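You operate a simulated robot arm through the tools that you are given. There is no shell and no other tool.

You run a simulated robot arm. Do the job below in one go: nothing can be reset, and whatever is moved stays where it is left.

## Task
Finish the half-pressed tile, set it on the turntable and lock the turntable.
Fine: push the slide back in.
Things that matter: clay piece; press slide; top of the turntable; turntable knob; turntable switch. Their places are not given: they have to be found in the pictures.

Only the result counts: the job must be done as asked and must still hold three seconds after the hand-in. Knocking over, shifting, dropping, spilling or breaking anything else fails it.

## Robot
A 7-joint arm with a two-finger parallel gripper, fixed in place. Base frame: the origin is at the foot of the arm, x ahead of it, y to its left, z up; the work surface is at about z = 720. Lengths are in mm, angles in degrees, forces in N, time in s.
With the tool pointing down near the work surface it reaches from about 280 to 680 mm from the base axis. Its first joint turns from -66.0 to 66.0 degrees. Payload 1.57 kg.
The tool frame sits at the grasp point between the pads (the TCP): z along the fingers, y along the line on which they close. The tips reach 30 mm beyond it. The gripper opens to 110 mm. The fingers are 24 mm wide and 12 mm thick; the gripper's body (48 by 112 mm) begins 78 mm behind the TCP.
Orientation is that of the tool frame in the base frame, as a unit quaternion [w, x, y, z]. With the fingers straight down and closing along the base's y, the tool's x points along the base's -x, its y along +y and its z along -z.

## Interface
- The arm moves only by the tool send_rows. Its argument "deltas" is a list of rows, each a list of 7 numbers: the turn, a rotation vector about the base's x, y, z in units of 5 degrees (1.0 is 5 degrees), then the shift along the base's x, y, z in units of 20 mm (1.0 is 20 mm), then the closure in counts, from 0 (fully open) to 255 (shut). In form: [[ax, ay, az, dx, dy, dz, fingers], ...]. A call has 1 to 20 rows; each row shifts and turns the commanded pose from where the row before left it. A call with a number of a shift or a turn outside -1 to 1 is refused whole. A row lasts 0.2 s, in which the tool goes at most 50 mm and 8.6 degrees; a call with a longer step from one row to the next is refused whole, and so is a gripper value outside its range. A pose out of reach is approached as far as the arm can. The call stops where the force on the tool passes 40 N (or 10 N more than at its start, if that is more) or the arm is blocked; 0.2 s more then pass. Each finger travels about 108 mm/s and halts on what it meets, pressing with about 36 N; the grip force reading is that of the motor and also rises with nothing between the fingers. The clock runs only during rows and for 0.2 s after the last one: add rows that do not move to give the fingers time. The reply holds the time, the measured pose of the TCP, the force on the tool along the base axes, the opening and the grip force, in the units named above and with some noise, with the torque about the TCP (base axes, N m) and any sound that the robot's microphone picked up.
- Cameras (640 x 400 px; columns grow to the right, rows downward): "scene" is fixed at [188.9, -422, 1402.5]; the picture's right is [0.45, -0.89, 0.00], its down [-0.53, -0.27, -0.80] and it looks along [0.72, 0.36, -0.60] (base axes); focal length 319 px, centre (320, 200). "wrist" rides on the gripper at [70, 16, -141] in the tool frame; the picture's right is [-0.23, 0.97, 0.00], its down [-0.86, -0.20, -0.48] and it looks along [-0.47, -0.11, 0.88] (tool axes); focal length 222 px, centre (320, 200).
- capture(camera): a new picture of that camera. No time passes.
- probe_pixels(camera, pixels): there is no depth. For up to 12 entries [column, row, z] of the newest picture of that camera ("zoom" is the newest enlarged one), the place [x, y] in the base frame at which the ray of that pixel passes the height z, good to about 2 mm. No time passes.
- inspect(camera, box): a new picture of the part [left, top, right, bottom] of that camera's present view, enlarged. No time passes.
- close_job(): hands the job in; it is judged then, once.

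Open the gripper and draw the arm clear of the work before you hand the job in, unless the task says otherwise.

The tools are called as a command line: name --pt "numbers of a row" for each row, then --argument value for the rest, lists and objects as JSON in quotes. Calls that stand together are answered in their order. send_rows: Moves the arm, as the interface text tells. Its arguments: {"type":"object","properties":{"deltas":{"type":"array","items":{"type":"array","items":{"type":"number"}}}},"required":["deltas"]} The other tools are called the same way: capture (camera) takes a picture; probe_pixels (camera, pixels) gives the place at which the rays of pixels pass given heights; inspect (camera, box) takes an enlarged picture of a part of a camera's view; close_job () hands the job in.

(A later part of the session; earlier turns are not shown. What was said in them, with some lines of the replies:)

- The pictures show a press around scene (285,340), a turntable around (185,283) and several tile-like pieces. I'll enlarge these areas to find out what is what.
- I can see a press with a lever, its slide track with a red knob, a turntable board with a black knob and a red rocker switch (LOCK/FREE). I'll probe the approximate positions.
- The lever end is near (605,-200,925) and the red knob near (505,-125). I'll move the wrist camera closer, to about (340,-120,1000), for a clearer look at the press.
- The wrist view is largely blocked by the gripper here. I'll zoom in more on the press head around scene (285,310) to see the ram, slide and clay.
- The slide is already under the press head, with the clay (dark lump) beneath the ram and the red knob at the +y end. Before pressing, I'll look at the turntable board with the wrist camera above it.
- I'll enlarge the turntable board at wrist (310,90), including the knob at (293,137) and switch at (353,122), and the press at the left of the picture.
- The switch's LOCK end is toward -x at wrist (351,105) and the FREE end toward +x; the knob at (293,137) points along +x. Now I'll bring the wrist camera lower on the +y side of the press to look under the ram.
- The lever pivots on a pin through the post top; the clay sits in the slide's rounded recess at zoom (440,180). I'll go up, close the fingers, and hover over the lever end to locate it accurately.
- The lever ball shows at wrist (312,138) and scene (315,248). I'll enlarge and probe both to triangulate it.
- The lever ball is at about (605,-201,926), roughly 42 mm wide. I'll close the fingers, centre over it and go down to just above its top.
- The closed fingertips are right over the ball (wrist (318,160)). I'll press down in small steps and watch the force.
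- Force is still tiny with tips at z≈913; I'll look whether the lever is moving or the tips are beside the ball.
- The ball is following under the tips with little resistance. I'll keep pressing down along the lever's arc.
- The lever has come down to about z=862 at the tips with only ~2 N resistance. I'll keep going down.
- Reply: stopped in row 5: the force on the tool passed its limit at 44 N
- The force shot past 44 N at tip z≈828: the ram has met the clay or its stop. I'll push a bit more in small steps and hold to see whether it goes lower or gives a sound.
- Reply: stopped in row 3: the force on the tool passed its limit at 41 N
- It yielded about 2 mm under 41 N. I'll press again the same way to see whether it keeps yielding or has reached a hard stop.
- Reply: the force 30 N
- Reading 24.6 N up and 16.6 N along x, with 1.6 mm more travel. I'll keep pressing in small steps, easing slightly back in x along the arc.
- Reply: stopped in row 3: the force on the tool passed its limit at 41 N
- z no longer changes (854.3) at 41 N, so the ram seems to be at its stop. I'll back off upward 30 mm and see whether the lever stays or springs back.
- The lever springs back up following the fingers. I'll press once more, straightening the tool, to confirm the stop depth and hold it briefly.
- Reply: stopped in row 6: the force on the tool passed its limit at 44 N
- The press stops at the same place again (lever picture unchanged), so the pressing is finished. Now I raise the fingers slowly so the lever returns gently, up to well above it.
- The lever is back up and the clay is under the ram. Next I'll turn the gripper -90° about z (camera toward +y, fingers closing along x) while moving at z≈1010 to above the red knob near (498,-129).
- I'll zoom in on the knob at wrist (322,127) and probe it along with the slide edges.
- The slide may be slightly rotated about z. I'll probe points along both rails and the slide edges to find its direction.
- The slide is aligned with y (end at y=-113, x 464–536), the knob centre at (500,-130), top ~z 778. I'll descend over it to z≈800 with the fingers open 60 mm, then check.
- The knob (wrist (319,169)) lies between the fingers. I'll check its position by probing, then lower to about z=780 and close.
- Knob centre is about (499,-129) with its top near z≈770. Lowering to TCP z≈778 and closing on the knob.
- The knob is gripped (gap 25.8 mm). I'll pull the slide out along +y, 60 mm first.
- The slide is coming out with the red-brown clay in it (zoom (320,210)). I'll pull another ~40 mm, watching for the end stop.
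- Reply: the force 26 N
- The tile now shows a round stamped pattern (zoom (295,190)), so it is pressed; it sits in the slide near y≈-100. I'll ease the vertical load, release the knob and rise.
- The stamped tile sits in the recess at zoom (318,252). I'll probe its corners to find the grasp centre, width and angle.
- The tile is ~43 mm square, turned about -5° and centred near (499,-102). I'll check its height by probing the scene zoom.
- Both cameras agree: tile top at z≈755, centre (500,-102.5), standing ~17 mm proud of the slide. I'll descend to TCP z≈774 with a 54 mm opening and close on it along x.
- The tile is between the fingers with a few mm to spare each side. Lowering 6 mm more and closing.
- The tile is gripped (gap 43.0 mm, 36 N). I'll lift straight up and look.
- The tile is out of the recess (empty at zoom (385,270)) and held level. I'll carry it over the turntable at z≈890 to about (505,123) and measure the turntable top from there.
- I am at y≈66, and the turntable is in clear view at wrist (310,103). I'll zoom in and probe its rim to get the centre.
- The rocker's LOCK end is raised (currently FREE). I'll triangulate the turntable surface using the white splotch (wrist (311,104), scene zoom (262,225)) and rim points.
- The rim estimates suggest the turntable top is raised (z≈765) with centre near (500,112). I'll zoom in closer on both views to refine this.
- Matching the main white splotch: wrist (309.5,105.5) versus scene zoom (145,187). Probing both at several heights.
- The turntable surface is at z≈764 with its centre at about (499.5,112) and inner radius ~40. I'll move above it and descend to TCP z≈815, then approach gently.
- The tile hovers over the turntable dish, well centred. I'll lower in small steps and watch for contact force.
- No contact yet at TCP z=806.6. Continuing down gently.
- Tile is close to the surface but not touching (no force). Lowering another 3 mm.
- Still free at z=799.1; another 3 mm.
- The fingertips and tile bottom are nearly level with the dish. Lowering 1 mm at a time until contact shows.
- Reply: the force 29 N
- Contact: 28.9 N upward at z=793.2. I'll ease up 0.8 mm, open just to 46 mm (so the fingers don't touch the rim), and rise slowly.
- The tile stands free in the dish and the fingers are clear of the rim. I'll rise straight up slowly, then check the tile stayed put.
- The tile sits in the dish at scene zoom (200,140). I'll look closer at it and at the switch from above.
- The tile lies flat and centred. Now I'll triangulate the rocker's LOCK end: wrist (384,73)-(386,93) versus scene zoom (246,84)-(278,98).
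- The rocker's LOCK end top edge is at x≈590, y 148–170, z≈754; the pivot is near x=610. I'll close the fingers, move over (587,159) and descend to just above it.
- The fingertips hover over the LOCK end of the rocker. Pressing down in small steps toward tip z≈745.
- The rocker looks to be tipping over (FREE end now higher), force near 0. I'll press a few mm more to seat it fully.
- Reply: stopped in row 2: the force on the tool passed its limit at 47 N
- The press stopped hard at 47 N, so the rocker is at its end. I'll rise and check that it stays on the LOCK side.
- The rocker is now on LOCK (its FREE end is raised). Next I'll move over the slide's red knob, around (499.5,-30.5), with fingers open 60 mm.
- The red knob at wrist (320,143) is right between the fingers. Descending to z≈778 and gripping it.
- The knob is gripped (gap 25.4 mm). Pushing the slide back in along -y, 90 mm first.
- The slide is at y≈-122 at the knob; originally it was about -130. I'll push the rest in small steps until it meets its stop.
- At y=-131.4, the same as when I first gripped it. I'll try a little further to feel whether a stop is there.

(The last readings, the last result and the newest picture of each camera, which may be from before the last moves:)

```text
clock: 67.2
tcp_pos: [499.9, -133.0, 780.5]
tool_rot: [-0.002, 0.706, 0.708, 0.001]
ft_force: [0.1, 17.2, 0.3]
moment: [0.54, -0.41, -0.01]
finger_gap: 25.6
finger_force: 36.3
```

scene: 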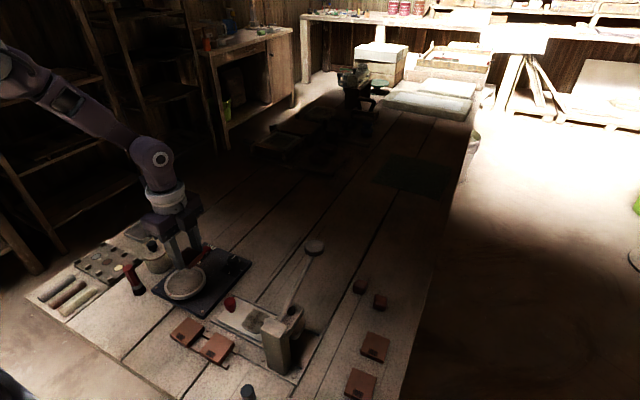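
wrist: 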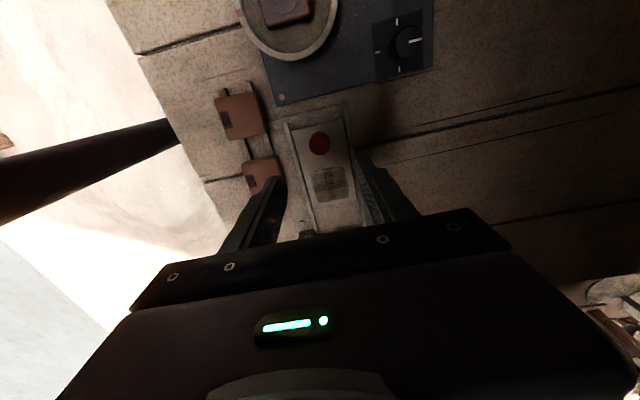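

There is a 17 N reaction, so the slide is against its stop. I'll open the fingers and rise clear.

send_rows --pt "0 0 0 0 0 0 210" --pt "0 0 0 0 0 0 160" --pt "0 0 0 0 0 0 116" --pt "0 0 0 0 0 0 116" --pt "0 0 0 0 0 0.4 116" --pt "0 0 0 0 0 0.8 116" --pt "0 0 0 0 0 1 116" --pt "0 0 0 0 0 1 116" --pt "0 0 0 0 0 1 116" --pt "0 0 0 0 0 1 116" --pt "0 0 0 0 0 1 116" --pt "0 0 0 0 0 1 116" --pt "0 0 0 0 0 1 116" --pt "0 0 0 0 0 1 90" --pt "0 0 0 0 0 1 60" --pt "0 0 0 0 0 1 0"

capture --camera "wrist"

capture --camera "scene"

inspect --camera "scene" --box '[150, 230, 400, 390]'

```text
clock: 70.6
tcp_pos: [500.6, -134.6, 1005.5]
tool_rot: [0.0, 0.706, 0.708, -0.001]
ft_force: [0.4, 0.1, 0.4]
moment: [-0.01, 0.01, -0.01]
finger_gap: 109.8
finger_force: 0.0
```

```text
taken
```

wrist: 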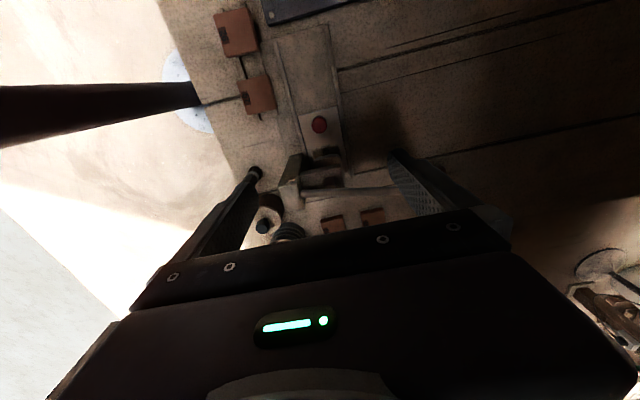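

```text
taken
```

scene: 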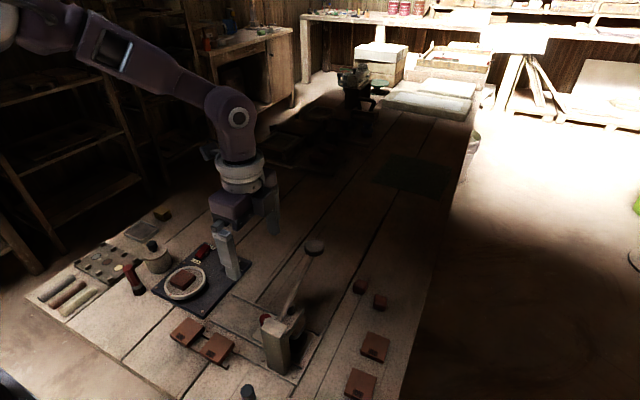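

```text
2.50 times, centred on (275, 310) of scene
```

zoom: 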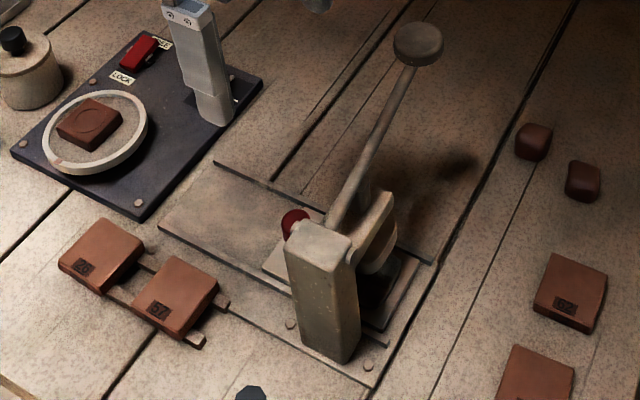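

The slide is in, the tile is on the turntable and the rocker is on LOCK. I'll withdraw the arm higher and back, then do a final close check of each item.

send_rows --pt "0 0 0 0 0 1 0" --pt "0 0 0 0 0 1 0" --pt "0 0 0 0 0 1 0" --pt "0 0 0 0 0 1 0" --pt "0 0 0 0 0 1 0" --pt "0 0 0 0 0 1 0" --pt "0 0 0 0 0 1 0" --pt "0 0 0 -0.5 0 0 0" --pt "0 0 0 -0.5 0 0 0"

inspect --camera "scene" --box '[150, 230, 250, 310]'

inspect --camera "scene" --box '[220, 230, 340, 390]'

capture --camera "wrist"

```text
clock: 72.6
tcp_pos: [480.3, -133.9, 1144.8]
tool_rot: [0.0, 0.707, 0.708, 0.0]
ft_force: [-0.1, 0.1, -0.7]
moment: [-0.01, 0.04, -0.01]
finger_gap: 110.0
finger_force: 0.1
```

```text
5.00 times, centred on (200, 270) of scene
```

zoom: 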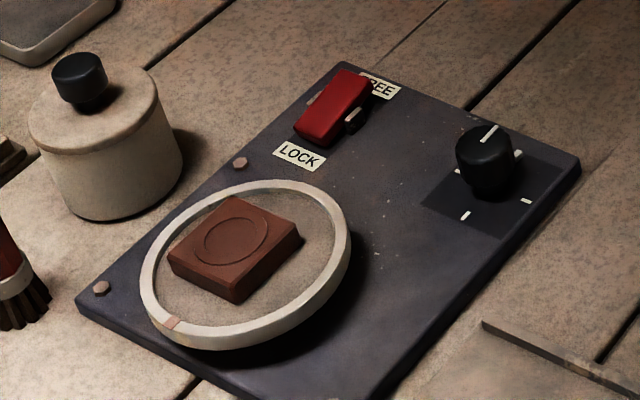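

```text
2.50 times, centred on (280, 310) of scene
```

zoom: 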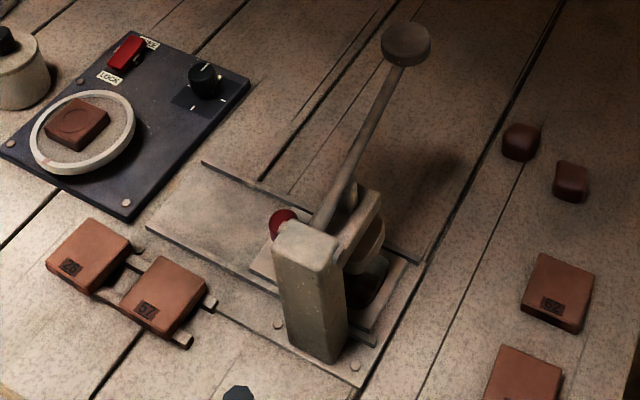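

```text
taken
```

wrist: 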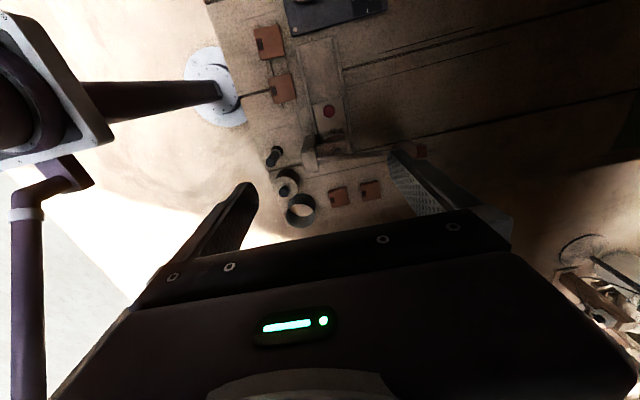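

Final check: the pressed tile lies flat in the turntable dish (zoom (235,250)). The rocker is down on the LOCK side, the slide is back against its stop, the lever is up, and nothing else has moved. The gripper is open and clear, so I hand the job in.

close_job

```text
The job is handed in.
```

I pressed the tile, set it on the turntable, switched the turntable to LOCK and pushed the slide back in. The job is handed in, but I haven't seen the verdict.

- **Tile:** I pushed the press lever down to a hard stop twice. The tile came out with a round stamp on top, and it now lies flat near the centre of the turntable. I couldn't measure how far the clay was pressed, so the hard stop and the stamp are what I'm going by.
- **Turntable:** I pressed the red switch on its LOCK end until it stopped, and it stayed there when I lifted away. I left the black knob alone, because the switch is the part labelled LOCK/FREE.
- **Slide:** I pushed it back in until it met its stop, about where it started.
- **Everything else:** the lever is back up, and nothing else looks moved in the last pictures. The gripper is open and the arm is clear of the work.
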